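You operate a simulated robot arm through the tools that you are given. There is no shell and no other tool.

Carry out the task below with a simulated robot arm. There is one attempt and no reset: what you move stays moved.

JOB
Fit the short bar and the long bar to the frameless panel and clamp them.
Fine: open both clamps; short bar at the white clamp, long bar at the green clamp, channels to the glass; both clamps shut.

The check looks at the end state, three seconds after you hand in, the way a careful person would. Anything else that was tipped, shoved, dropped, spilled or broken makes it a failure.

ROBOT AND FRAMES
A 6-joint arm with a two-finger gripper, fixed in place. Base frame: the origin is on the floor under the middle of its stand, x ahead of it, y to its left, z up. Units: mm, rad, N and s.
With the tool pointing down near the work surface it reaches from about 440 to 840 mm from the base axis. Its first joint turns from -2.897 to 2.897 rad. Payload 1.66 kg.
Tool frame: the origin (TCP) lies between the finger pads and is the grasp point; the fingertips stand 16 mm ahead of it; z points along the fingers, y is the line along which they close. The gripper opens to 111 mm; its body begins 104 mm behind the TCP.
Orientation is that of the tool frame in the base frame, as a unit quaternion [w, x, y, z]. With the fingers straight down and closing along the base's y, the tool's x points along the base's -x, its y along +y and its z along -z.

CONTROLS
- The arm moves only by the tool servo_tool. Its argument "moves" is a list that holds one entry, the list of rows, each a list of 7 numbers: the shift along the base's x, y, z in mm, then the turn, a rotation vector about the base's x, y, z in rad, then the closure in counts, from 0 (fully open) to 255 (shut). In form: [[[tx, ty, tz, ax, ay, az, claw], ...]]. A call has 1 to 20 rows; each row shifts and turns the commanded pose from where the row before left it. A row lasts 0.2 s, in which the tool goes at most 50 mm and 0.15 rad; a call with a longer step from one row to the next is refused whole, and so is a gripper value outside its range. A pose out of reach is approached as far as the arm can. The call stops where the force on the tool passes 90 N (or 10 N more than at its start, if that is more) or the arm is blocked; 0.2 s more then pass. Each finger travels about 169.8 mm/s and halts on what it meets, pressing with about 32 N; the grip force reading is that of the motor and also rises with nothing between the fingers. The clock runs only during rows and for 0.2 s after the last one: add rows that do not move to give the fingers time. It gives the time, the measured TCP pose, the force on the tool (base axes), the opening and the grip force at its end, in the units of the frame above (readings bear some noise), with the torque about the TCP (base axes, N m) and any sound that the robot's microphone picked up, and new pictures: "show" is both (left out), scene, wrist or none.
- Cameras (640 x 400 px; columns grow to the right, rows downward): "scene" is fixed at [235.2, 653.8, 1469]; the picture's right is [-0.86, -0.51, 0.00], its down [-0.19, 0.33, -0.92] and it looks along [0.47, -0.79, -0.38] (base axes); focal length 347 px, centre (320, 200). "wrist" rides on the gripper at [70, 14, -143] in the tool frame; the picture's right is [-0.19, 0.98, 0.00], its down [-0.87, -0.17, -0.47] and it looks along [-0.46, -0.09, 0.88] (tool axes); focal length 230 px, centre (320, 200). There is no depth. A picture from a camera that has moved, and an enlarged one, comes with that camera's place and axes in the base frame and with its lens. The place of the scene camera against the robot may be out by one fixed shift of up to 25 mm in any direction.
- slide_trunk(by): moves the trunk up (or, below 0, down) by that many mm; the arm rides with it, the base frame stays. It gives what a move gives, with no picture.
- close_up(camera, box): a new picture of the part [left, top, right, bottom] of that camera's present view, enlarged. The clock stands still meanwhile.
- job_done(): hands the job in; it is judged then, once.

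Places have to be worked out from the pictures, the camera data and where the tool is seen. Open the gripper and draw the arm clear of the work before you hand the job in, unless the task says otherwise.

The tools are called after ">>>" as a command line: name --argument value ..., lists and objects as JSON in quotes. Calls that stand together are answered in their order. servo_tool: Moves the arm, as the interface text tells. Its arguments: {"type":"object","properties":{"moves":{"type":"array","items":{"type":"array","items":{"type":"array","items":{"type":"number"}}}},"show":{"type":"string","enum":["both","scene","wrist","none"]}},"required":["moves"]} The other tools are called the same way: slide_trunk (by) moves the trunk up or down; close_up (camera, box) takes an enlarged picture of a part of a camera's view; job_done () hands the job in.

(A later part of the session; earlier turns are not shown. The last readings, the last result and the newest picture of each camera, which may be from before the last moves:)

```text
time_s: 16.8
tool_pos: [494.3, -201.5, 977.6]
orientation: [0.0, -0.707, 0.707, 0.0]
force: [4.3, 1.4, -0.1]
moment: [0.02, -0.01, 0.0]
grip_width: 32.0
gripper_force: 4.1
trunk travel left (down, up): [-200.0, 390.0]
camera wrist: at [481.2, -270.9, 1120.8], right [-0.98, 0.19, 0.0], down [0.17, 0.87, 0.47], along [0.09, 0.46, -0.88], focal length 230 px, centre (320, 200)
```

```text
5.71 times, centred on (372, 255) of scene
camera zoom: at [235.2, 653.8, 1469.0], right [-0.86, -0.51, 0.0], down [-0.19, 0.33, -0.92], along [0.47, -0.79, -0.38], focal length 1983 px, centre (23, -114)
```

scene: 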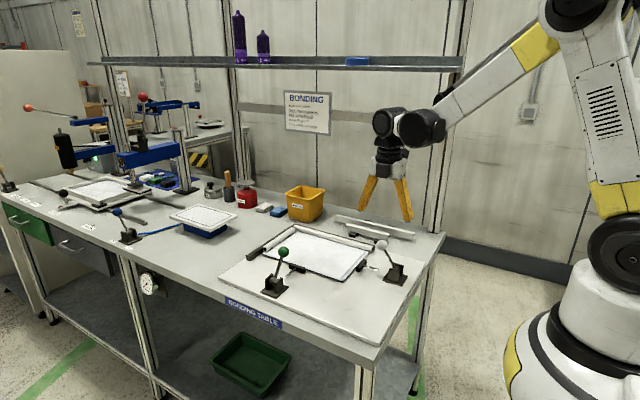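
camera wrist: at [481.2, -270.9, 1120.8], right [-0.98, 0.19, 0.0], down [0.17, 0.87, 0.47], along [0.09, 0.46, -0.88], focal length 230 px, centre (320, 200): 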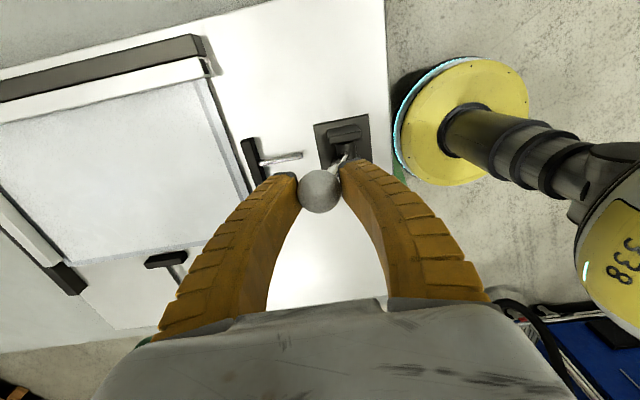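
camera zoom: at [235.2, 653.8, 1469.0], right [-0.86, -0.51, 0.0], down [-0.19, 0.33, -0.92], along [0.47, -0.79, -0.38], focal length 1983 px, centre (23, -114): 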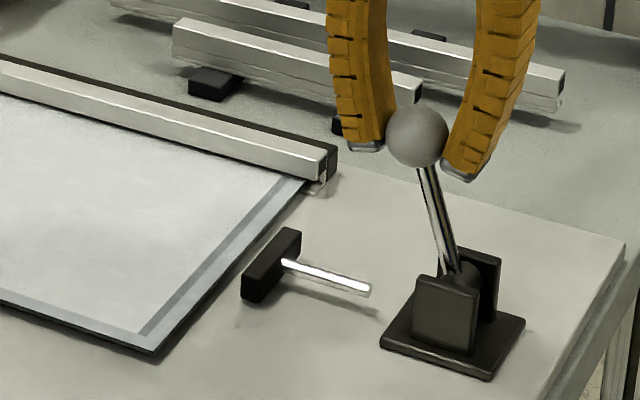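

The pad retracts as the lever swings back, so this is the opening direction, and the force is small. I continue the arc through vertical.

>>> servo_tool --moves '[[[-6.8, 0, 2.1, 0, 0, 0, 195], [-6.8, 0, 1.6, 0, 0, 0, 195], [-7, 0, 0.9, 0, 0, 0, 195], [-7.1, 0, 0.3, 0, 0, 0, 195], [-7.1, 0, -0.3, 0, 0, 0, 195], [-7, 0, -0.9, 0, 0, 0, 195], [-6.8, 0, -1.6, 0, 0, 0, 195], [-6.8, 0, -2.1, 0, 0, 0, 195], [0, 0, 0, 0, 0, 0, 195]]]' --show "wrist"

>>> close_up --camera "scene" --box '[320, 220, 424, 290]'

```text
time_s: 18.8
tool_pos: [439.7, -199.0, 977.7]
orientation: [0.0, -0.706, 0.708, 0.0]
force: [-3.3, 0.6, -2.0]
moment: [-0.02, 0.02, 0.0]
grip_width: 31.0
gripper_force: 3.6
trunk travel left (down, up): [-200.0, 390.0]
camera wrist: at [425.8, -269.7, 1121.8], right [-0.98, 0.19, 0.0], down [0.17, 0.87, 0.47], along [0.09, 0.46, -0.88], focal length 230 px, centre (320, 200)
```

wrist: 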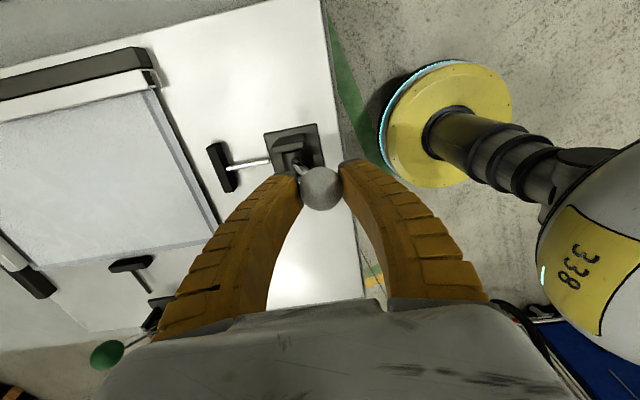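

```text
5.71 times, centred on (372, 255) of scene
camera zoom: at [235.2, 653.8, 1469.0], right [-0.86, -0.51, 0.0], down [-0.19, 0.33, -0.92], along [0.47, -0.79, -0.38], focal length 1983 px, centre (23, -114)
```

zoom: 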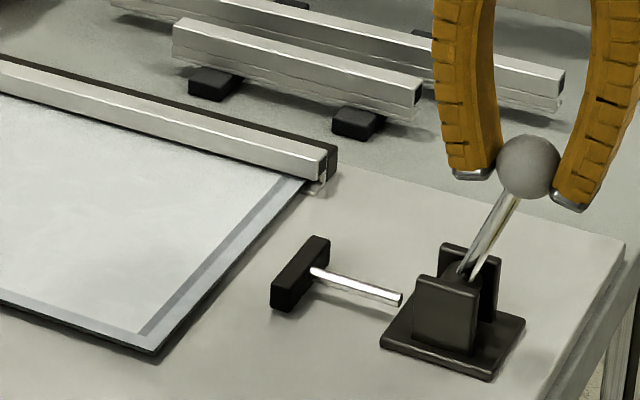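

The pad is retracting smoothly. I continue towards the mirror angle and watch for the lever's stop.

>>> servo_tool --moves '[[[-6.5, 0, -2.7, 0, 0, 0, 195], [-6.3, 0, -3.3, 0, 0, 0, 195], [-5.9, 0, -3.9, 0, 0, 0, 195], [0, 0, 0, 0, 0, 0, 195]]]' --show "none"

>>> close_up --camera "scene" --box '[320, 220, 424, 290]'

```text
time_s: 19.8
tool_pos: [422.2, -201.2, 969.2]
orientation: [-0.001, 0.707, -0.707, -0.001]
force: [-4.4, 1.3, -1.6]
moment: [0.01, 0.01, 0.04]
grip_width: 31.4
gripper_force: 3.7
trunk travel left (down, up): [-200.0, 390.0]
```

```text
5.71 times, centred on (372, 255) of scene
camera zoom: at [235.2, 653.8, 1469.0], right [-0.86, -0.51, 0.0], down [-0.19, 0.33, -0.92], along [0.47, -0.79, -0.38], focal length 1983 px, centre (23, -114)
```

zoom: 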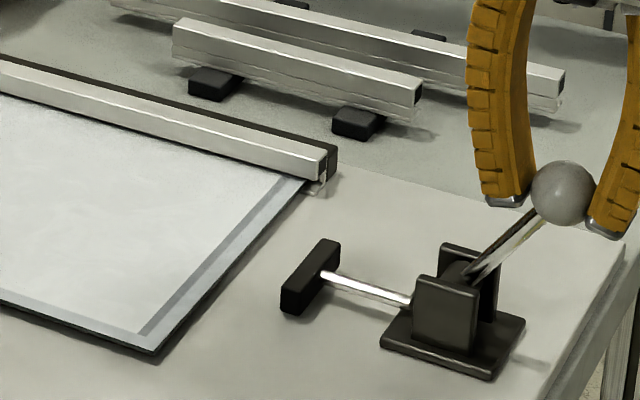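

It still moves freely, so I go on a little further to find the end stop.

>>> servo_tool --moves '[[[-5.6, 0, -4.3, 0, 0, 0, 195], [-5.2, 0, -4.8, 0, 0, 0, 195], [-4.8, 0, -5.2, 0, 0, 0, 195], [-4.3, 0, -5.6, 0, 0, 0, 195], [0, 0, 0, 0, 0, 0, 195]]]' --show "wrist"

>>> close_up --camera "scene" --box '[320, 220, 424, 290]'

```text
time_s: 21.0
tool_pos: [404.2, -200.1, 947.6]
orientation: [0.001, -0.707, 0.707, -0.002]
force: [42.9, 0.4, 35.2]
moment: [0.24, -1.42, 0.16]
grip_width: 56.6
gripper_force: 21.1
trunk travel left (down, up): [-200.0, 390.0]
camera wrist: at [390.3, -269.4, 1090.8], right [-0.98, 0.19, 0.0], down [0.17, 0.87, 0.47], along [0.09, 0.46, -0.88], focal length 230 px, centre (320, 200)
```

wrist: 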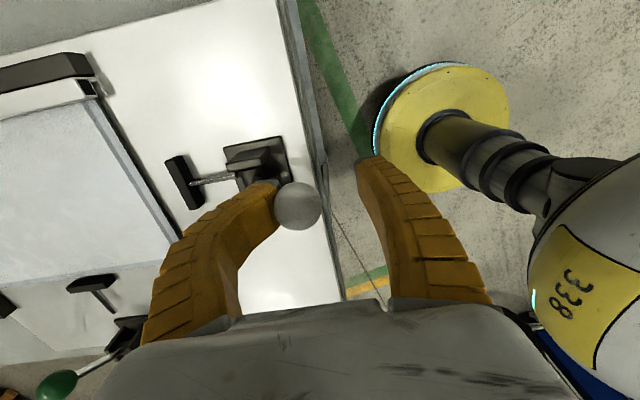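

```text
5.71 times, centred on (372, 255) of scene
camera zoom: at [235.2, 653.8, 1469.0], right [-0.86, -0.51, 0.0], down [-0.19, 0.33, -0.92], along [0.47, -0.79, -0.38], focal length 1983 px, centre (23, -114)
```

zoom: 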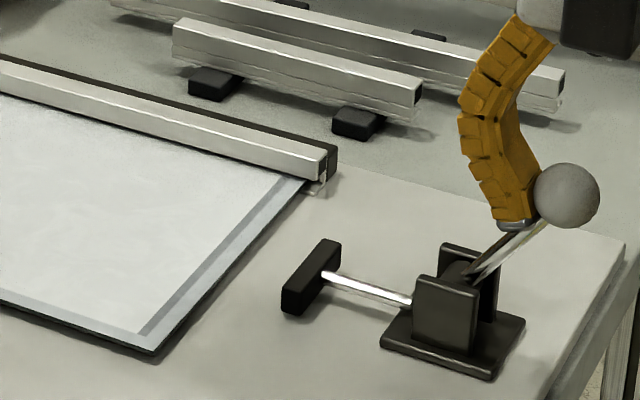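

The lever reached its open stop: the force rose to 43 N and the pad no longer moved. I ease back, open the fingers and rise.

>>> servo_tool --moves '[[[6, 0, 6, 0, 0, 0, 195], [6, 0, 6, 0, 0, 0, 195], [4, 0, 4, 0, 0, 0, 100], [0, 0, 0, 0, 0, 0, 0], [0, 0, 0, 0, 0, 0, 0], [0, 0, 30, 0, 0, 0, 0], [0, 0, 40, 0, 0, 0, 0], [0, 0, 30, 0, 0, 0, 0], [0, 0, 0, 0, 0, 0, 0]]]' --show "wrist"

>>> close_up --camera "scene" --box '[320, 220, 424, 290]'

```text
time_s: 23.0
tool_pos: [415.1, -199.0, 1062.6]
orientation: [0.0, 0.707, -0.707, 0.0]
force: [-0.2, 1.5, -0.2]
moment: [0.01, 0.0, -0.01]
grip_width: 111.0
gripper_force: 0.1
trunk travel left (down, up): [-200.0, 390.0]
camera wrist: at [401.2, -268.4, 1207.1], right [-0.98, 0.19, 0.0], down [0.17, 0.87, 0.47], along [0.09, 0.46, -0.88], focal length 230 px, centre (320, 200)
```

wrist: 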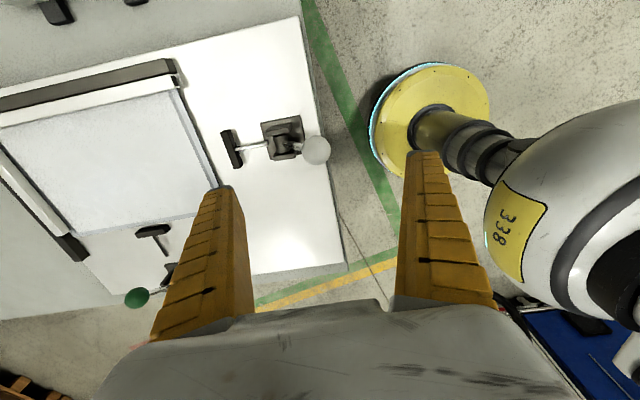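

```text
5.71 times, centred on (372, 255) of scene
camera zoom: at [235.2, 653.8, 1469.0], right [-0.86, -0.51, 0.0], down [-0.19, 0.33, -0.92], along [0.47, -0.79, -0.38], focal length 1983 px, centre (23, -114)
```

zoom: 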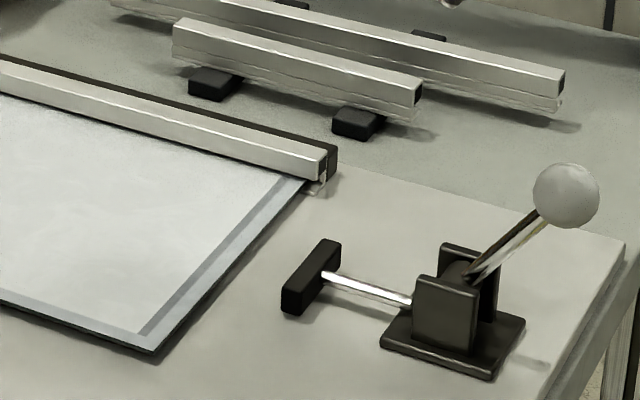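

The white clamp is fully open, with the lever against its back stop and the pad retracted about 25 mm. Next I turn the tool back and move above the green ball at about (741, -19, 958).

>>> servo_tool --moves '[[[28, 12, 4, 0, 0, -0.1428, 0], [28, 16, 0, 0, 0, -0.1428, 0], [28, 17, 0, 0, 0, -0.1428, 0], [30, 17, 0, 0, 0, -0.1428, 0], [30, 17, 0, 0, 0, -0.1428, 0], [30, 17, 0, 0, 0, -0.1428, 0], [30, 17, 0, 0, 0, -0.1428, 0], [30, 17, 0, 0, 0, -0.1428, 0], [30, 17, 0, 0, 0, -0.1428, 0], [30, 17, 0, 0, 0, -0.1428, 0], [30, 16, 0, 0, 0, -0.1428, 0], [0, 0, 0, 0, 0, 0, 0], [0, 0, 0, 0, 0, 0, 0]]]' --show "wrist"

>>> close_up --camera "wrist" --box '[240, 60, 400, 220]'

>>> close_up --camera "scene" --box '[240, 225, 344, 295]'

```text
time_s: 25.8
tool_pos: [739.8, -17.8, 1068.6]
orientation: [0.0, 0.001, 1.0, -0.001]
force: [0.0, 0.2, -0.1]
moment: [0.01, 0.01, -0.03]
grip_width: 111.1
gripper_force: 0.2
trunk travel left (down, up): [-200.0, 390.0]
camera wrist: at [670.5, -4.1, 1210.9], right [0.19, 0.98, 0.0], down [0.87, -0.17, 0.47], along [0.46, -0.09, -0.88], focal length 230 px, centre (320, 200)
```

wrist: 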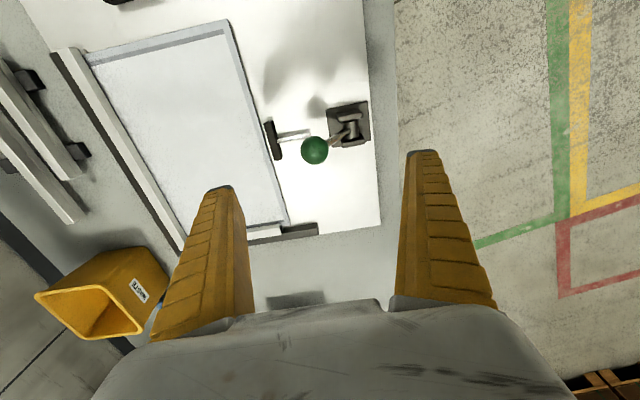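

```text
2.50 times, centred on (320, 140) of wrist
camera zoom: at [670.5, -4.1, 1210.9], right [0.19, 0.98, 0.0], down [0.87, -0.17, 0.47], along [0.46, -0.09, -0.88], focal length 575 px, centre (320, 350)
```

zoom: 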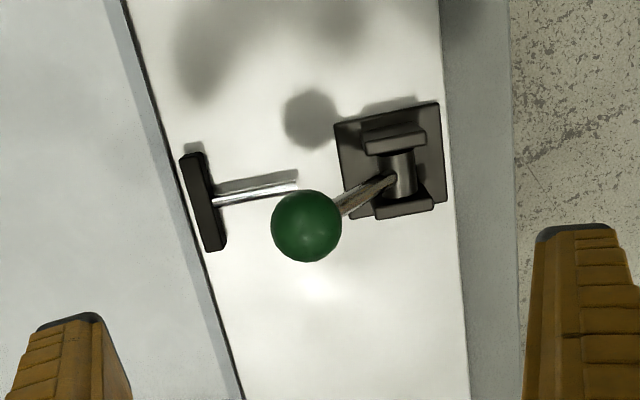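

```text
5.71 times, centred on (292, 260) of scene
camera zoom: at [235.2, 653.8, 1469.0], right [-0.86, -0.51, 0.0], down [-0.19, 0.33, -0.92], along [0.47, -0.79, -0.38], focal length 1983 px, centre (480, -143)
```

zoom: 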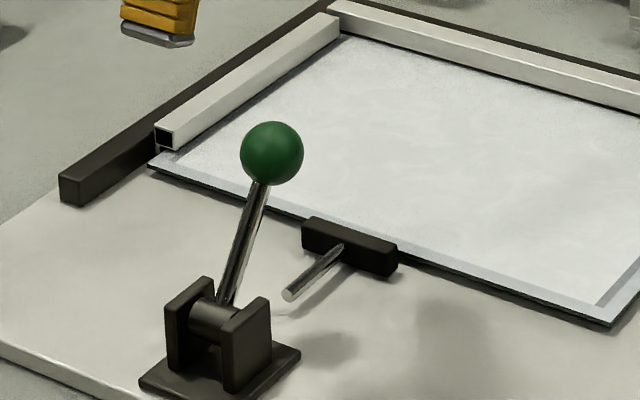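

Green ball at (739.7, -24, 958) with the pivot near y=+27, geometry like the white one. I descend and close on it along y.

>>> servo_tool --moves '[[[-0.3, -2, -34, 0, 0, 0, 0], [-0.3, -2, -34, 0, 0, 0, 0], [-0.2, -1.9, -33, 0, 0, 0, 0], [0, 0, 0, 0, 0, 0, 0], [0, 0, 0, 0, 0, 0, 160], [0, 0, 0, 0, 0, 0, 195], [0, 0, 0, 0, 0, 0, 195]]]' --show "wrist"

```text
time_s: 27.4
tool_pos: [742.7, -25.5, 967.9]
orientation: [0.001, 0.0, 1.0, 0.0]
force: [0.0, 7.4, -2.0]
moment: [0.04, 0.11, -0.06]
grip_width: 32.8
gripper_force: 5.4
trunk travel left (down, up): [-200.0, 390.0]
camera wrist: at [672.4, -12.0, 1110.6], right [0.19, 0.98, 0.0], down [0.87, -0.17, 0.47], along [0.46, -0.09, -0.88], focal length 230 px, centre (320, 200)
```

wrist: 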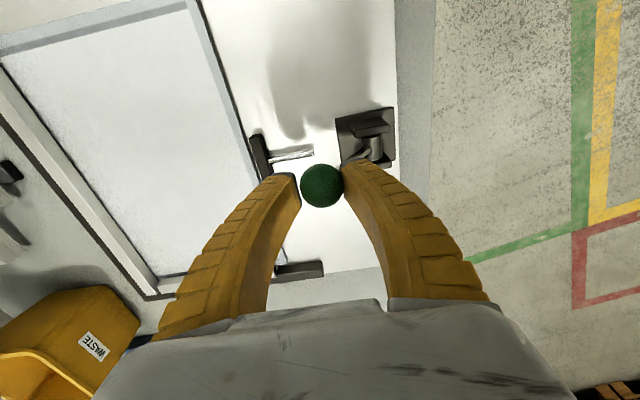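

The ball is held, so I swing the green lever away from the panel along its arc.

>>> servo_tool --moves '[[[0, 4.2, 2.8, 0, 0, 0, 195], [0, 4.2, 2.7, 0, 0, 0, 195], [0, 6.4, 3.2, 0, 0, 0, 195], [0, 6.4, 2.8, 0, 0, 0, 195], [0, 6.8, 2.1, 0, 0, 0, 195], [0, 6.8, 1.6, 0, 0, 0, 195], [0, 7, 0.9, 0, 0, 0, 195], [0, 7.1, 0.3, 0, 0, 0, 195], [0, 7.1, -0.3, 0, 0, 0, 195], [0, 7, -0.9, 0, 0, 0, 195], [0, 0, 0, 0, 0, 0, 195]]]' --show "wrist"

>>> close_up --camera "scene" --box '[240, 225, 344, 295]'

```text
time_s: 29.8
tool_pos: [740.6, 36.8, 982.2]
orientation: [0.0, -0.001, 1.0, 0.001]
force: [-0.5, 1.4, 2.2]
moment: [0.03, 0.42, 0.07]
grip_width: 27.9
gripper_force: 34.2
trunk travel left (down, up): [-200.0, 390.0]
camera wrist: at [670.7, 50.5, 1125.3], right [0.19, 0.98, 0.0], down [0.87, -0.17, 0.47], along [0.46, -0.09, -0.88], focal length 230 px, centre (320, 200)
```

wrist: 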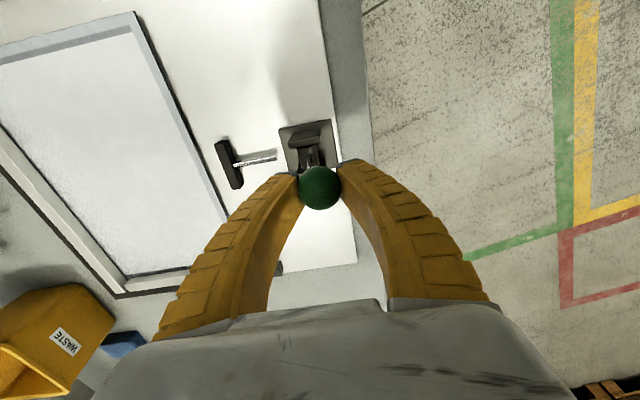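

```text
5.71 times, centred on (292, 260) of scene
camera zoom: at [235.2, 653.8, 1469.0], right [-0.86, -0.51, 0.0], down [-0.19, 0.33, -0.92], along [0.47, -0.79, -0.38], focal length 1983 px, centre (480, -143)
```

zoom: 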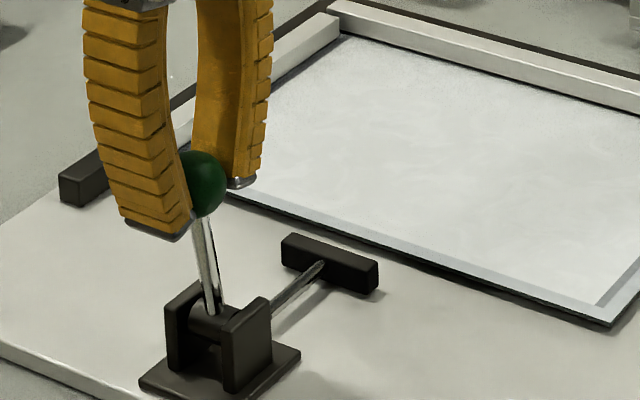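

It is opening smoothly. I continue to its back stop.

>>> servo_tool --moves '[[[0, 6.8, -1.4, 0, 0, 0, 195], [0, 6.8, -2, 0, 0, 0, 195], [0, 6.5, -2.7, 0, 0, 0, 195], [0, 6.3, -3.3, 0, 0, 0, 195], [0, 5.9, -3.9, 0, 0, 0, 195], [0, 5.6, -4.3, 0, 0, 0, 195], [0, 0, 0, 0, 0, 0, 195]]]' --show "wrist"

>>> close_up --camera "scene" --box '[240, 225, 344, 295]'

```text
time_s: 31.4
tool_pos: [741.1, 73.6, 964.7]
orientation: [0.001, 0.0, 1.0, 0.0]
force: [-2.4, -1.7, 0.5]
moment: [0.0, 0.36, 0.02]
grip_width: 27.2
gripper_force: 33.6
trunk travel left (down, up): [-200.0, 390.0]
camera wrist: at [670.7, 87.5, 1107.9], right [0.19, 0.98, 0.0], down [0.87, -0.17, 0.47], along [0.46, -0.09, -0.88], focal length 230 px, centre (320, 200)
```

wrist: 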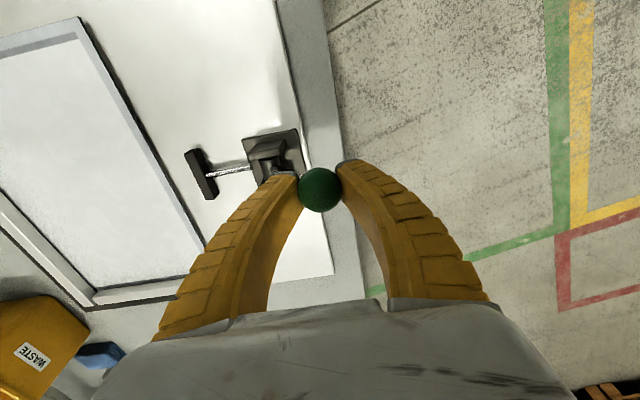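

```text
5.71 times, centred on (292, 260) of scene
camera zoom: at [235.2, 653.8, 1469.0], right [-0.86, -0.51, 0.0], down [-0.19, 0.33, -0.92], along [0.47, -0.79, -0.38], focal length 1983 px, centre (480, -143)
```

zoom: 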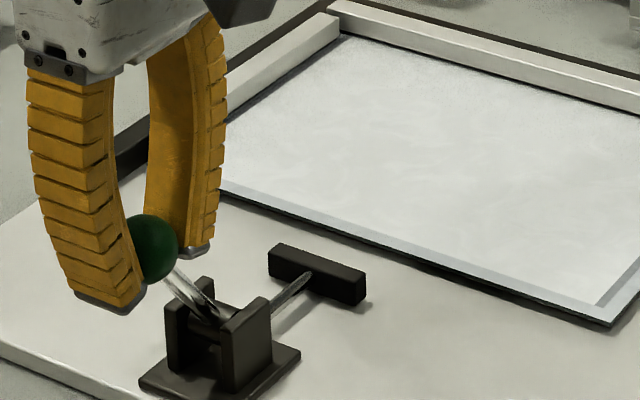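

It is nearly at the mirror angle. I nudge the last few millimetres to the stop, then release and rise.

>>> servo_tool --moves '[[[0, 2.5, -2, 0, 0, 0, 195], [0, 2.5, -2, 0, 0, 0, 195], [0, 1.5, -1.2, 0, 0, 0, 195], [0, 0, 0, 0, 0, 0, 195]]]' --show "none"

>>> servo_tool --moves '[[[0, -2, 2, 0, 0, 0, 150], [0, 0, 0, 0, 0, 0, 0], [0, 0, 0, 0, 0, 0, 0], [0, 0, 35, 0, 0, 0, 0], [0, 0, 40, 0, 0, 0, 0], [0, 0, 30, 0, 0, 0, 0], [0, 0, 0, 0, 0, 0, 0]]]' --show "wrist"

>>> close_up --camera "scene" --box '[240, 225, 344, 295]'

```text
time_s: 32.4
tool_pos: [740.0, 80.5, 959.2]
orientation: [0.0, 0.0, 1.0, 0.0]
force: [-3.4, -14.4, 0.7]
moment: [-0.04, 0.02, -0.02]
grip_width: 38.4
gripper_force: 8.9
trunk travel left (down, up): [-200.0, 390.0]
```

```text
time_s: 34.0
tool_pos: [740.7, 77.8, 1066.9]
orientation: [0.001, 0.0, 1.0, 0.0]
force: [1.1, 0.5, 0.3]
moment: [-0.01, -0.04, 0.04]
grip_width: 111.0
gripper_force: 0.1
trunk travel left (down, up): [-200.0, 390.0]
camera wrist: at [670.2, 91.6, 1210.0], right [0.19, 0.98, 0.0], down [0.87, -0.17, 0.47], along [0.46, -0.09, -0.88], focal length 230 px, centre (320, 200)
```

wrist: 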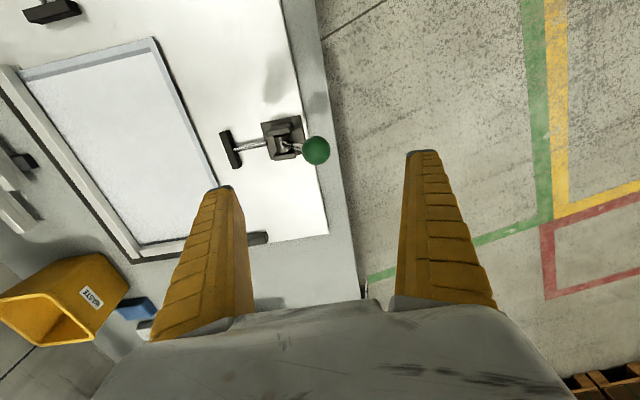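

```text
5.71 times, centred on (292, 260) of scene
camera zoom: at [235.2, 653.8, 1469.0], right [-0.86, -0.51, 0.0], down [-0.19, 0.33, -0.92], along [0.47, -0.79, -0.38], focal length 1983 px, centre (480, -143)
```

zoom: 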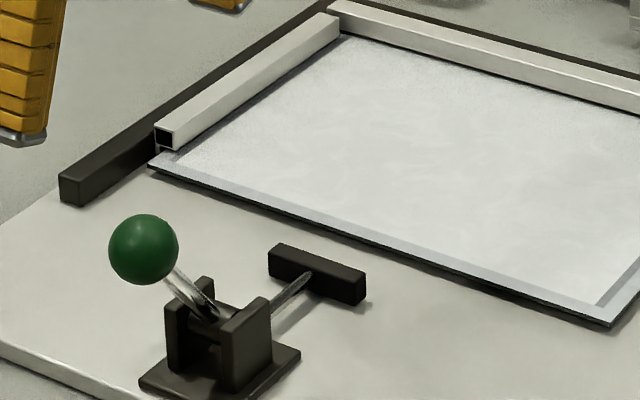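

Both clamps are open. I now move over the panel to measure the glass corner, the edges and the fitted bars precisely.

>>> servo_tool --moves '[[[-20, -42, 0, 0, 0, 0, 0], [-20, -42, 0, 0, 0, 0, 0], [-20, -42, 0, 0, 0, 0, 0], [-20, -42, 0, 0, 0, 0, 0], [-20, -40, 0, 0, 0, 0, 0], [0, 0, 0, 0, 0, 0, 0], [0, 0, 0, 0, 0, 0, 0]]]' --show "wrist"

>>> close_up --camera "wrist" --box '[330, 50, 426, 110]'

>>> close_up --camera "wrist" --box '[200, 60, 296, 120]'

>>> close_up --camera "wrist" --box '[240, 200, 400, 300]'

```text
time_s: 35.6
tool_pos: [637.3, -128.5, 1065.3]
orientation: [0.0, 0.0, 1.0, 0.0]
force: [0.5, -0.2, -0.4]
moment: [-0.02, -0.02, 0.01]
grip_width: 110.5
gripper_force: 0.0
trunk travel left (down, up): [-200.0, 390.0]
camera wrist: at [567.0, -114.5, 1207.9], right [0.19, 0.98, 0.0], down [0.87, -0.17, 0.47], along [0.46, -0.09, -0.88], focal length 230 px, centre (320, 200)
```

wrist: 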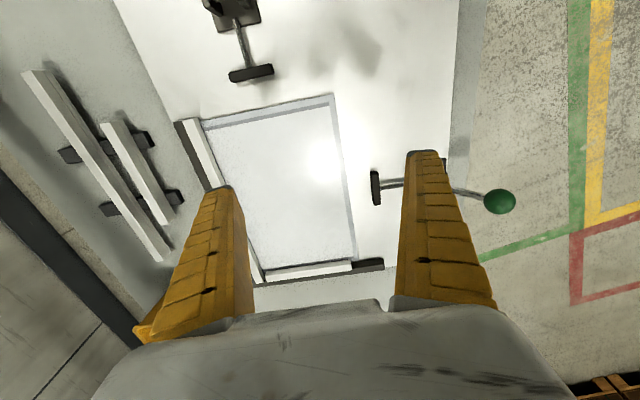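

```text
6.67 times, centred on (378, 80) of wrist
camera zoom: at [567.0, -114.5, 1207.9], right [0.19, 0.98, 0.0], down [0.87, -0.17, 0.47], along [0.46, -0.09, -0.88], focal length 1534 px, centre (-67, 1000)
```

zoom: 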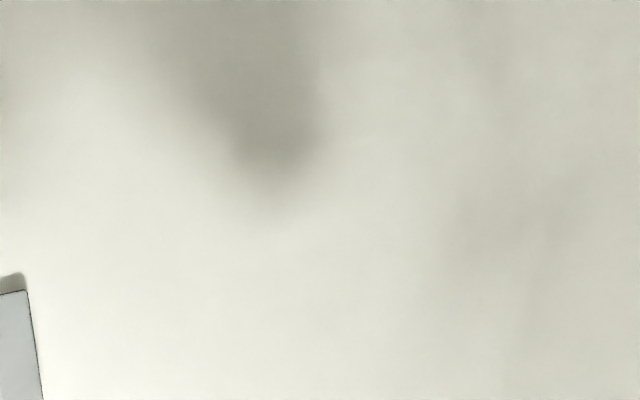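

```text
6.67 times, centred on (248, 90) of wrist
camera zoom: at [567.0, -114.5, 1207.9], right [0.19, 0.98, 0.0], down [0.87, -0.17, 0.47], along [0.46, -0.09, -0.88], focal length 1534 px, centre (800, 933)
```

zoom: 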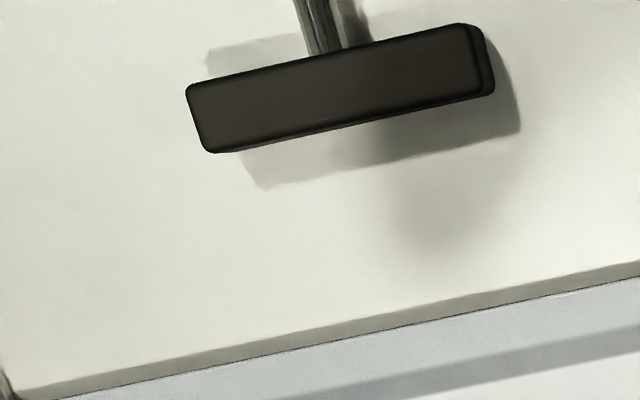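

```text
4.00 times, centred on (320, 250) of wrist
camera zoom: at [567.0, -114.5, 1207.9], right [0.19, 0.98, 0.0], down [0.87, -0.17, 0.47], along [0.46, -0.09, -0.88], focal length 920 px, centre (320, 0)
```

zoom: 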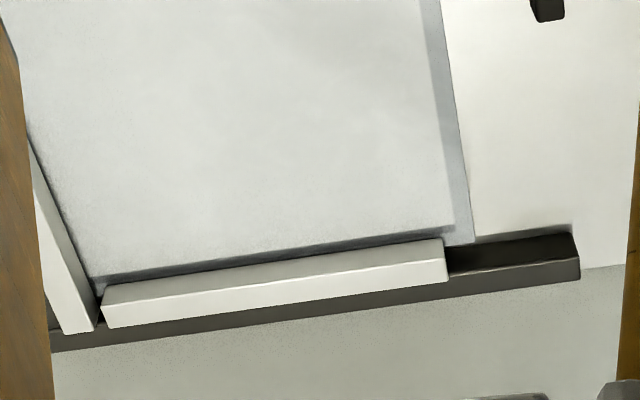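

The near glass corner is at about (589, -100) with the edges nearly parallel to the axes. I zoom on the fitted short bar's end by the fence to see how deep the glass sits in a seated channel.

>>> close_up --camera "wrist" --box '[336, 248, 384, 278]'

>>> close_up --camera "wrist" --box '[244, 258, 292, 288]'

>>> close_up --camera "wrist" --box '[172, 110, 220, 140]'

```text
13.33 times, centred on (360, 263) of wrist
camera zoom: at [567.0, -114.5, 1207.9], right [0.19, 0.98, 0.0], down [0.87, -0.17, 0.47], along [0.46, -0.09, -0.88], focal length 3068 px, centre (-213, -640)
```

zoom: 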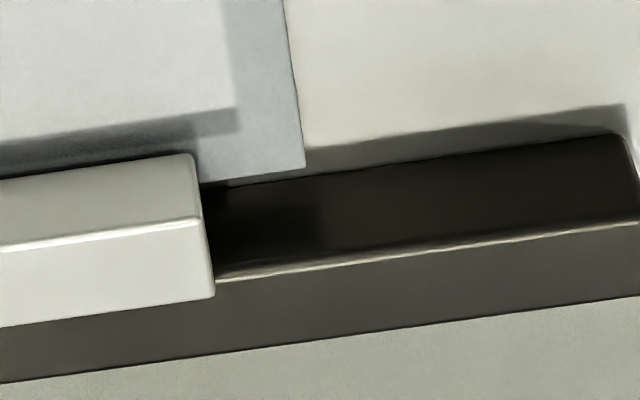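

```text
13.33 times, centred on (268, 273) of wrist
camera zoom: at [567.0, -114.5, 1207.9], right [0.19, 0.98, 0.0], down [0.87, -0.17, 0.47], along [0.46, -0.09, -0.88], focal length 3068 px, centre (1013, -773)
```

zoom: 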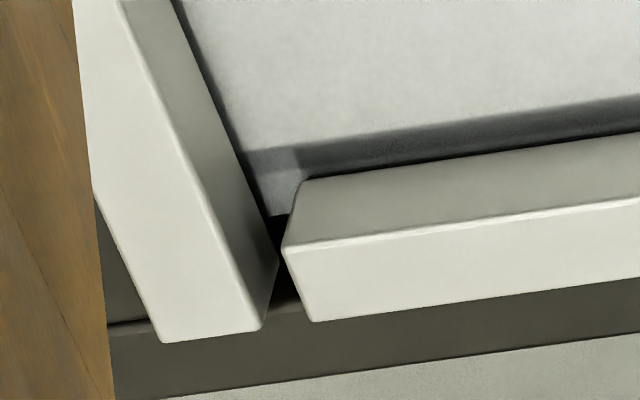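

```text
13.33 times, centred on (196, 125) of wrist
camera zoom: at [567.0, -114.5, 1207.9], right [0.19, 0.98, 0.0], down [0.87, -0.17, 0.47], along [0.46, -0.09, -0.88], focal length 3068 px, centre (1973, 1200)
```

zoom: 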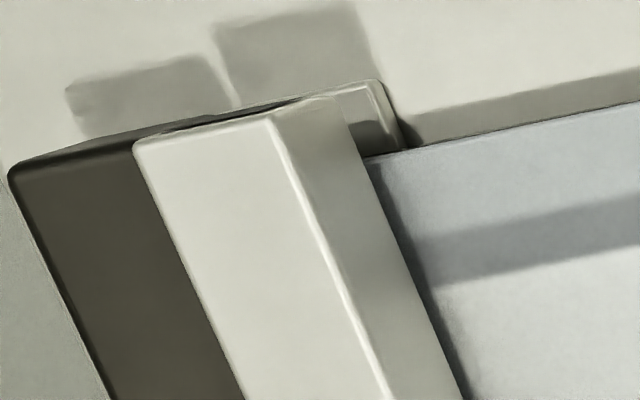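

Fitted short bar: x 881.4–896.9, y -284…-116. Fitted long bar: x 582–897, outer face y≈-305.7. So the frame's outer line at the white side should be x≈582, exactly where the pad stood when shut. I now take closer, higher-precision views to compare the free bar's height with the fitted bar's.

>>> servo_tool --moves '[[[-9, -39, -14, 0, 0, 0, 0], [-9, -39, -14, 0, 0, 0, 0], [-9, -39, -14, 0, 0, 0, 0], [-9, -39, -14, 0, 0, 0, 0], [-9, -39, -14, 0, 0, 0, 0], [-8, -40, -15, 0, 0, 0, 0], [0, 0, 0, 0, 0, 0, 0], [0, 0, 0, 0, 0, 0, 0]]]' --show "wrist"

```text
time_s: 37.4
tool_pos: [587.0, -363.7, 979.2]
orientation: [0.0, -0.001, 1.0, 0.0]
force: [-0.7, 0.2, 0.1]
moment: [0.01, -0.01, -0.03]
grip_width: 110.9
gripper_force: 0.0
trunk travel left (down, up): [-200.0, 390.0]
camera wrist: at [516.2, -349.9, 1122.2], right [0.19, 0.98, 0.0], down [0.87, -0.17, 0.47], along [0.46, -0.09, -0.88], focal length 230 px, centre (320, 200)
```

wrist: 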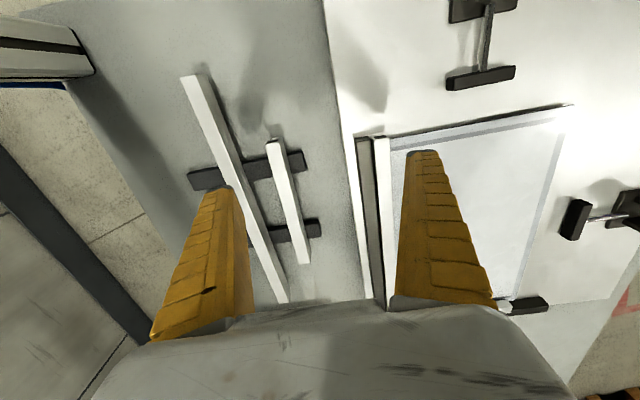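

From here I enlarge the three bar ends tightly.

>>> close_up --camera "wrist" --box '[256, 130, 288, 150]'

>>> close_up --camera "wrist" --box '[366, 125, 398, 145]'

>>> close_up --camera "wrist" --box '[174, 66, 206, 86]'

>>> servo_tool --moves '[[[36, 0, 0, 0, 0, 0, 0], [36, 0, 0, 0, 0, 0, 0], [36, 0, 0, 0, 0, 0, 0], [0, 0, 0, 0, 0, 0, 0], [0, 0, 0, 0, 0, 0, 0]]]' --show "wrist"

```text
16.00 times, centred on (272, 140) of wrist
camera zoom: at [516.2, -349.9, 1122.2], right [0.19, 0.98, 0.0], down [0.87, -0.17, 0.47], along [0.46, -0.09, -0.88], focal length 3681 px, centre (1088, 1160)
```

zoom: 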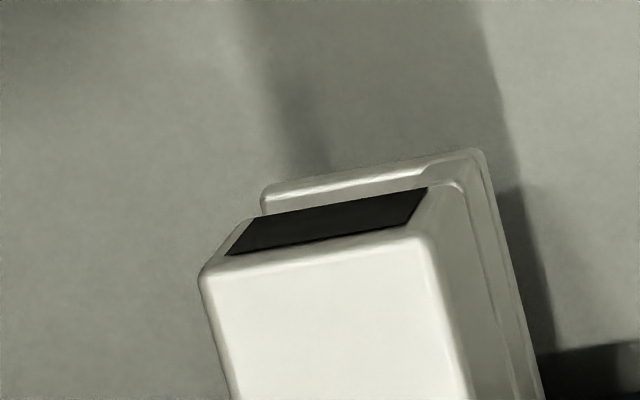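

```text
16.00 times, centred on (382, 135) of wrist
camera zoom: at [516.2, -349.9, 1122.2], right [0.19, 0.98, 0.0], down [0.87, -0.17, 0.47], along [0.46, -0.09, -0.88], focal length 3681 px, centre (-672, 1240)
```

zoom: 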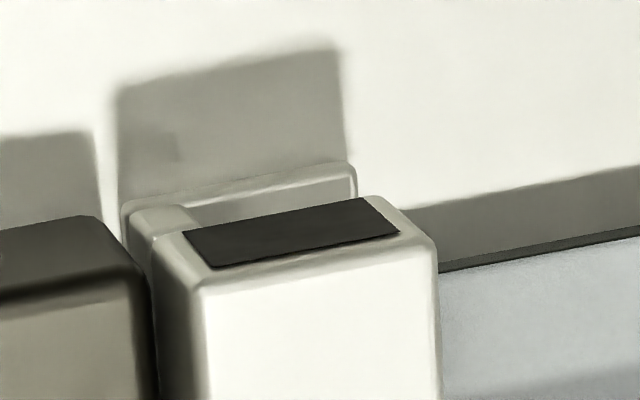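

```text
16.00 times, centred on (190, 76) of wrist
camera zoom: at [516.2, -349.9, 1122.2], right [0.19, 0.98, 0.0], down [0.87, -0.17, 0.47], along [0.46, -0.09, -0.88], focal length 3681 px, centre (2400, 2184)
```

zoom: 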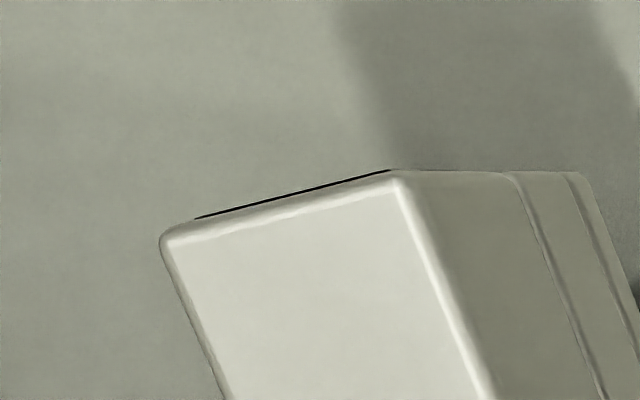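

```text
time_s: 38.6
tool_pos: [693.1, -363.8, 979.5]
orientation: [-0.001, 0.0, 1.0, 0.0]
force: [1.0, 0.2, 0.1]
moment: [0.03, -0.03, 0.0]
grip_width: 111.2
gripper_force: 0.1
trunk travel left (down, up): [-200.0, 390.0]
camera wrist: at [622.3, -350.5, 1122.1], right [0.19, 0.98, 0.0], down [0.87, -0.17, 0.47], along [0.46, -0.09, -0.88], focal length 230 px, centre (320, 200)
```

wrist: 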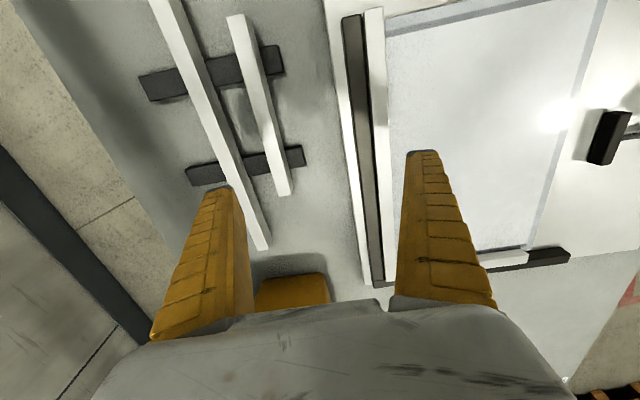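

Now the same ends from the second position, plus the far ends of the free bars.

>>> close_up --camera "wrist" --box '[220, 6, 252, 26]'

>>> close_up --camera "wrist" --box '[356, 0, 388, 20]'

>>> close_up --camera "wrist" --box '[270, 182, 302, 202]'

>>> close_up --camera "wrist" --box '[244, 236, 276, 256]'

```text
16.00 times, centred on (236, 16) of wrist
camera zoom: at [622.3, -350.5, 1122.1], right [0.19, 0.98, 0.0], down [0.87, -0.17, 0.47], along [0.46, -0.09, -0.88], focal length 3681 px, centre (1664, 3144)
```

zoom: 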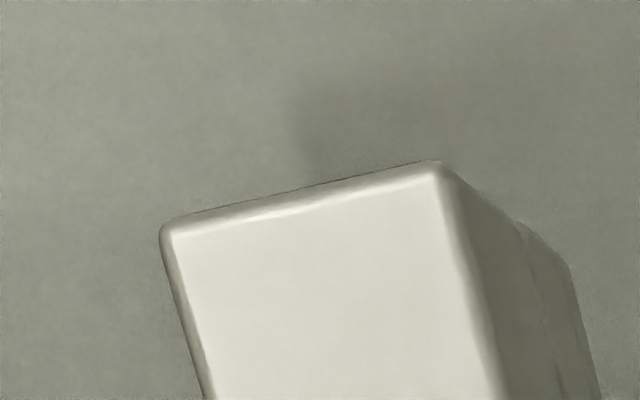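

```text
16.00 times, centred on (372, 10) of wrist
camera zoom: at [622.3, -350.5, 1122.1], right [0.19, 0.98, 0.0], down [0.87, -0.17, 0.47], along [0.46, -0.09, -0.88], focal length 3681 px, centre (-512, 3240)
```

zoom: 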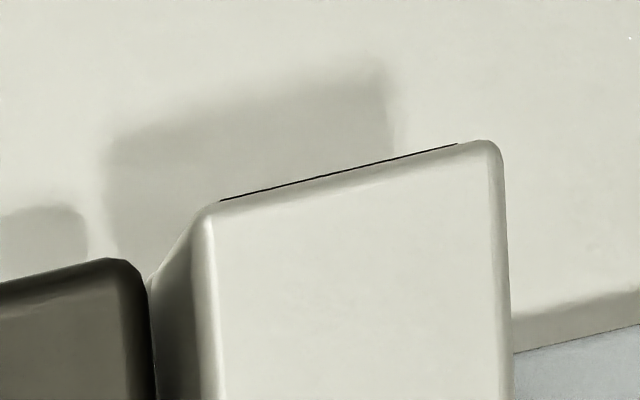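

```text
16.00 times, centred on (286, 192) of wrist
camera zoom: at [622.3, -350.5, 1122.1], right [0.19, 0.98, 0.0], down [0.87, -0.17, 0.47], along [0.46, -0.09, -0.88], focal length 3681 px, centre (864, 328)
```

zoom: 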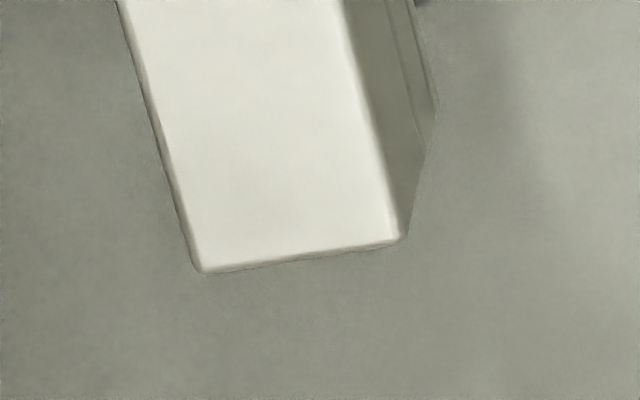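

```text
16.00 times, centred on (260, 246) of wrist
camera zoom: at [622.3, -350.5, 1122.1], right [0.19, 0.98, 0.0], down [0.87, -0.17, 0.47], along [0.46, -0.09, -0.88], focal length 3681 px, centre (1280, -536)
```

zoom: 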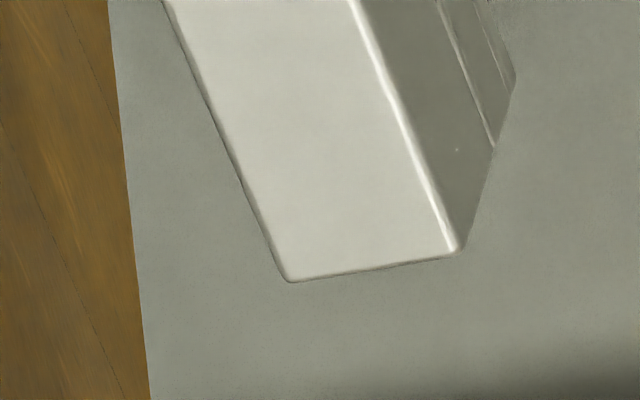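

Views with opposite slant give bar top z≈885.5 for the free short bar and about 0.4 mm more for the fitted one, so the seated height is nearly the height on the rests. Short bar centre is about (649.5, -411.7), and the long bar lies at y≈-465 beside it. I part-close the fingers to fit the 38 mm gap and hover above the short bar.

>>> servo_tool --moves '[[[-21, -24, -13, 0, 0, -0.013, 149], [-21.5, -23.2, -13, 0, 0, 0, 149], [0, 0, -13, 0, 0, 0, 149], [0, 0, 0, 0, 0, 0, 149], [0, 0, 0, 0, 0, 0, 149]]]' --show "wrist"

>>> close_up --camera "wrist" --box '[240, 90, 400, 240]'

```text
time_s: 39.8
tool_pos: [653.0, -412.3, 941.7]
orientation: [0.001, 0.006, 1.0, 0.0]
force: [-0.6, 0.1, 0.0]
moment: [0.01, -0.01, -0.02]
grip_width: 48.6
gripper_force: 1.4
trunk travel left (down, up): [-200.0, 390.0]
camera wrist: at [583.4, -396.6, 1084.3], right [0.2, 0.98, 0.0], down [0.86, -0.18, 0.47], along [0.46, -0.1, -0.88], focal length 230 px, centre (320, 200)
```

wrist: 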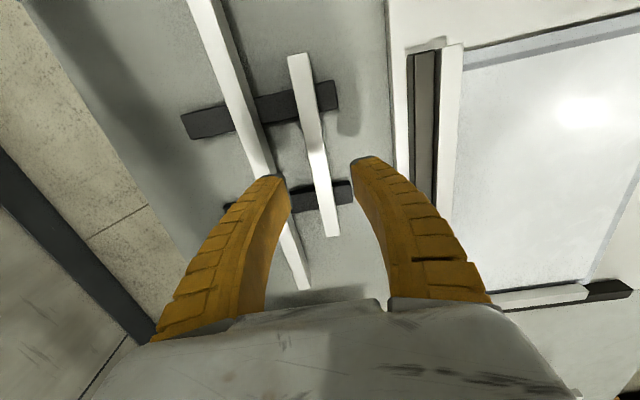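

```text
2.67 times, centred on (320, 165) of wrist
camera zoom: at [583.4, -396.6, 1084.3], right [0.2, 0.98, 0.0], down [0.86, -0.18, 0.47], along [0.46, -0.1, -0.88], focal length 614 px, centre (320, 293)
```

zoom: 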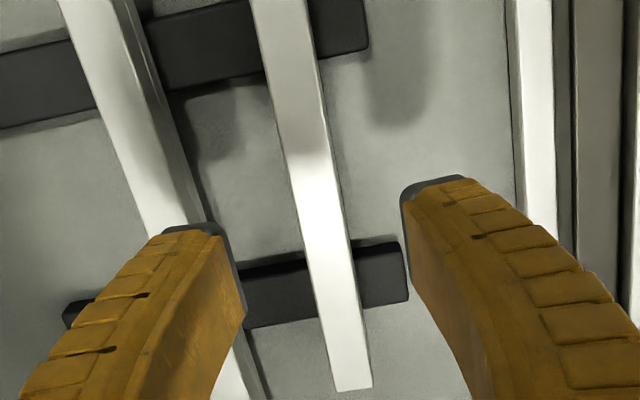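

The bar sits between the fingers and the -y finger should clear the long bar by about 6 mm. I correct x by -3.4 mm and descend to just above the bar tops for a check.

>>> servo_tool --moves '[[[-3.4, 0, -12, 0, 0, 0, 149], [0, 0, -12, 0, 0, 0, 149], [0, 0, -11, 0, 0, 0, 149], [0, 0, 0, 0, 0, 0, 149], [0, 0, 0, 0, 0, 0, 149]]]' --show "wrist"

>>> close_up --camera "wrist" --box '[240, 90, 400, 240]'

>>> close_up --camera "scene" --box '[320, 200, 424, 265]'

```text
time_s: 41.0
tool_pos: [649.3, -409.9, 907.4]
orientation: [0.0, 0.006, 1.0, -0.001]
force: [-0.1, -0.3, -0.3]
moment: [0.0, -0.03, 0.0]
grip_width: 48.5
gripper_force: 1.7
trunk travel left (down, up): [-200.0, 390.0]
camera wrist: at [579.1, -395.1, 1049.7], right [0.2, 0.98, 0.0], down [0.86, -0.18, 0.47], along [0.46, -0.1, -0.88], focal length 230 px, centre (320, 200)
```

wrist: 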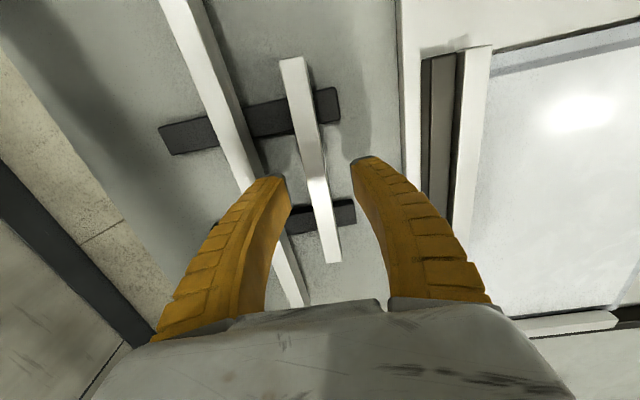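

```text
2.67 times, centred on (320, 165) of wrist
camera zoom: at [579.1, -395.1, 1049.7], right [0.2, 0.98, 0.0], down [0.86, -0.18, 0.47], along [0.46, -0.1, -0.88], focal length 614 px, centre (320, 293)
```

zoom: 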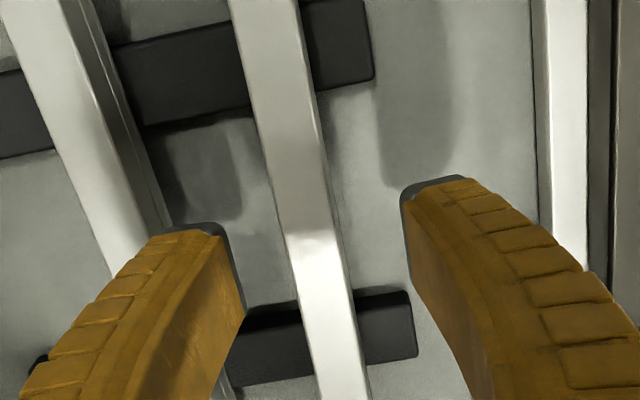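

```text
6.15 times, centred on (372, 232) of scene
camera zoom: at [235.2, 653.8, 1469.0], right [-0.86, -0.51, 0.0], down [-0.19, 0.33, -0.92], along [0.47, -0.79, -0.38], focal length 2136 px, centre (0, 0)
```

zoom: 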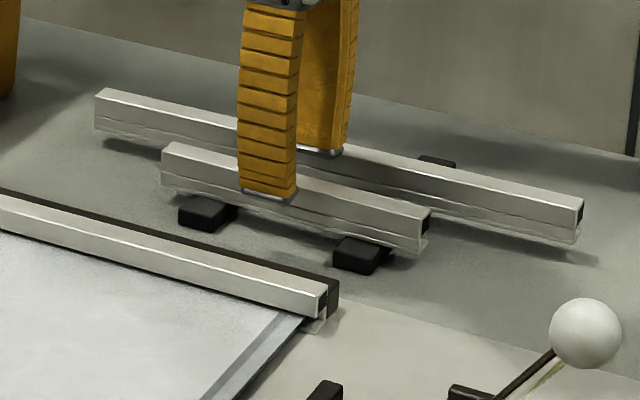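

The fingertips are about 17 mm thick, the -y one clears the long bar, and I need -1.7 mm in y to centre. I lower so the tips sit about 3 mm above the tube's underside level, then close on the tube.

>>> servo_tool --moves '[[[0.6, -1.7, 0, 0, 0, 0, 149], [0, 0, -6, 0, 0, 0, 149], [0, 0, -6, 0, 0, 0, 149], [0, 0, -5, 0, 0, 0, 149], [0, 0, 0, 0, 0, 0, 149], [0, 0, 0, 0, 0, 0, 149]]]' --show "wrist"

>>> close_up --camera "scene" --box '[340, 200, 404, 240]'

```text
time_s: 42.4
tool_pos: [650.4, -412.1, 890.0]
orientation: [0.0, 0.006, 1.0, 0.0]
force: [0.2, -0.2, -0.8]
moment: [0.0, -0.02, 0.02]
grip_width: 48.4
gripper_force: 1.8
trunk travel left (down, up): [-200.0, 390.0]
camera wrist: at [580.2, -397.6, 1032.9], right [0.2, 0.98, 0.0], down [0.86, -0.18, 0.47], along [0.46, -0.1, -0.88], focal length 230 px, centre (320, 200)
```

wrist: 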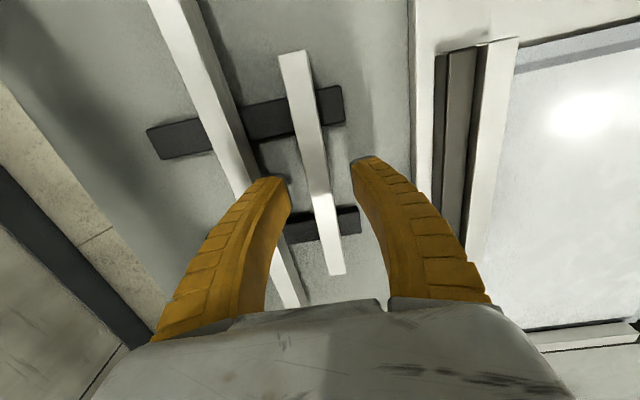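

```text
10.00 times, centred on (372, 220) of scene
camera zoom: at [235.2, 653.8, 1469.0], right [-0.86, -0.51, 0.0], down [-0.19, 0.33, -0.92], along [0.47, -0.79, -0.38], focal length 3470 px, centre (-200, 0)
```

zoom: 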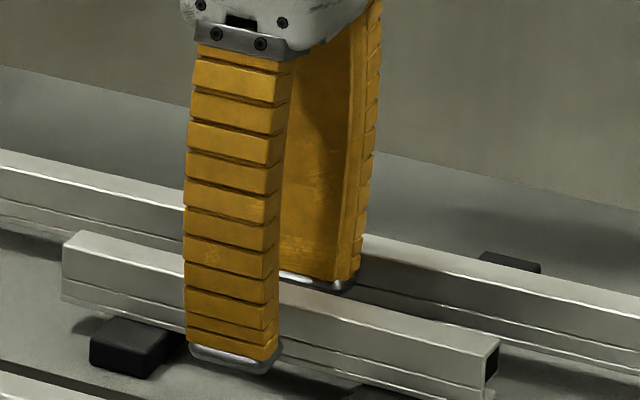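

Fingers straddle the bar at the right height. I close on it firmly.

>>> servo_tool --moves '[[[0, 0, 0, 0, 0, 0, 200], [0, 0, 0, 0, 0, 0, 225], [0, 0, 0, 0, 0, 0, 245], [0, 0, 0, 0, 0, 0, 245], [0, 0, 0, 0, 0, 0, 245]]]' --show "wrist"

>>> close_up --camera "wrist" --box '[240, 40, 400, 290]'

>>> close_up --camera "scene" --box '[330, 200, 410, 250]'

```text
time_s: 43.6
tool_pos: [650.3, -411.0, 889.5]
orientation: [-0.001, 0.006, 1.0, 0.0]
force: [2.2, -0.7, 8.2]
moment: [-0.02, 0.0, -0.05]
grip_width: 12.0
gripper_force: 32.1
trunk travel left (down, up): [-200.0, 390.0]
camera wrist: at [580.0, -397.4, 1033.3], right [0.2, 0.98, 0.0], down [0.86, -0.18, 0.47], along [0.46, -0.1, -0.88], focal length 230 px, centre (320, 200)
```

wrist: 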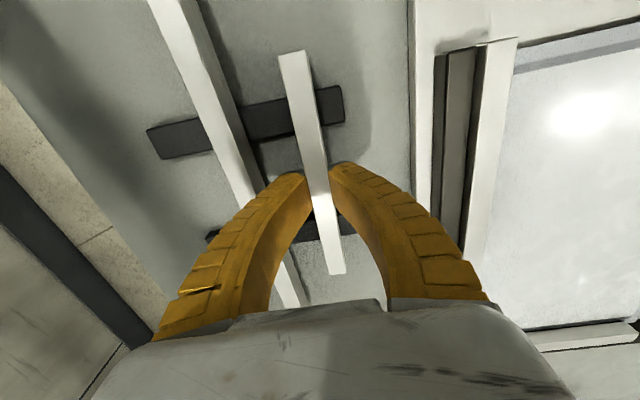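

```text
1.60 times, centred on (320, 165) of wrist
camera zoom: at [580.0, -397.4, 1033.3], right [0.2, 0.98, 0.0], down [0.86, -0.18, 0.47], along [0.46, -0.1, -0.88], focal length 368 px, centre (320, 256)
```

zoom: 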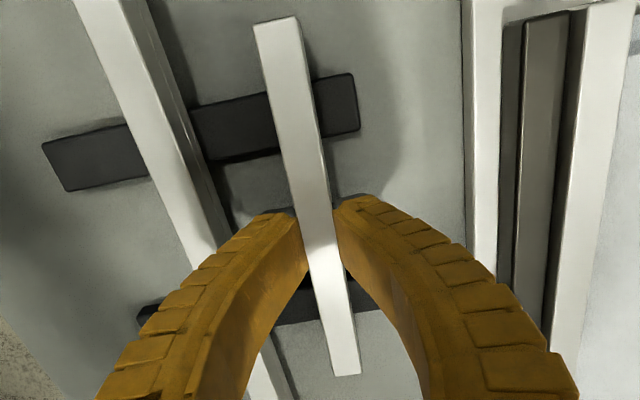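

```text
8.00 times, centred on (370, 225) of scene
camera zoom: at [235.2, 653.8, 1469.0], right [-0.86, -0.51, 0.0], down [-0.19, 0.33, -0.92], along [0.47, -0.79, -0.38], focal length 2776 px, centre (-80, 0)
```

zoom: 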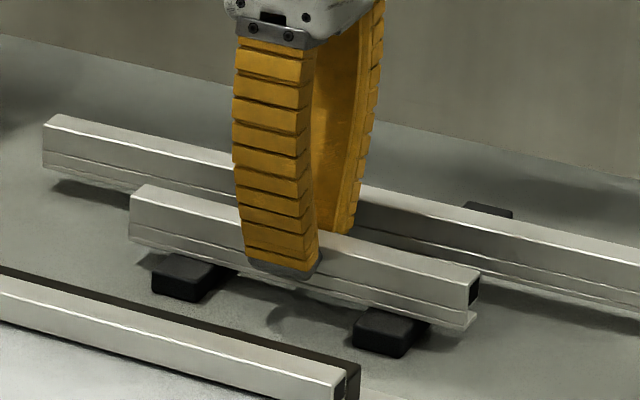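

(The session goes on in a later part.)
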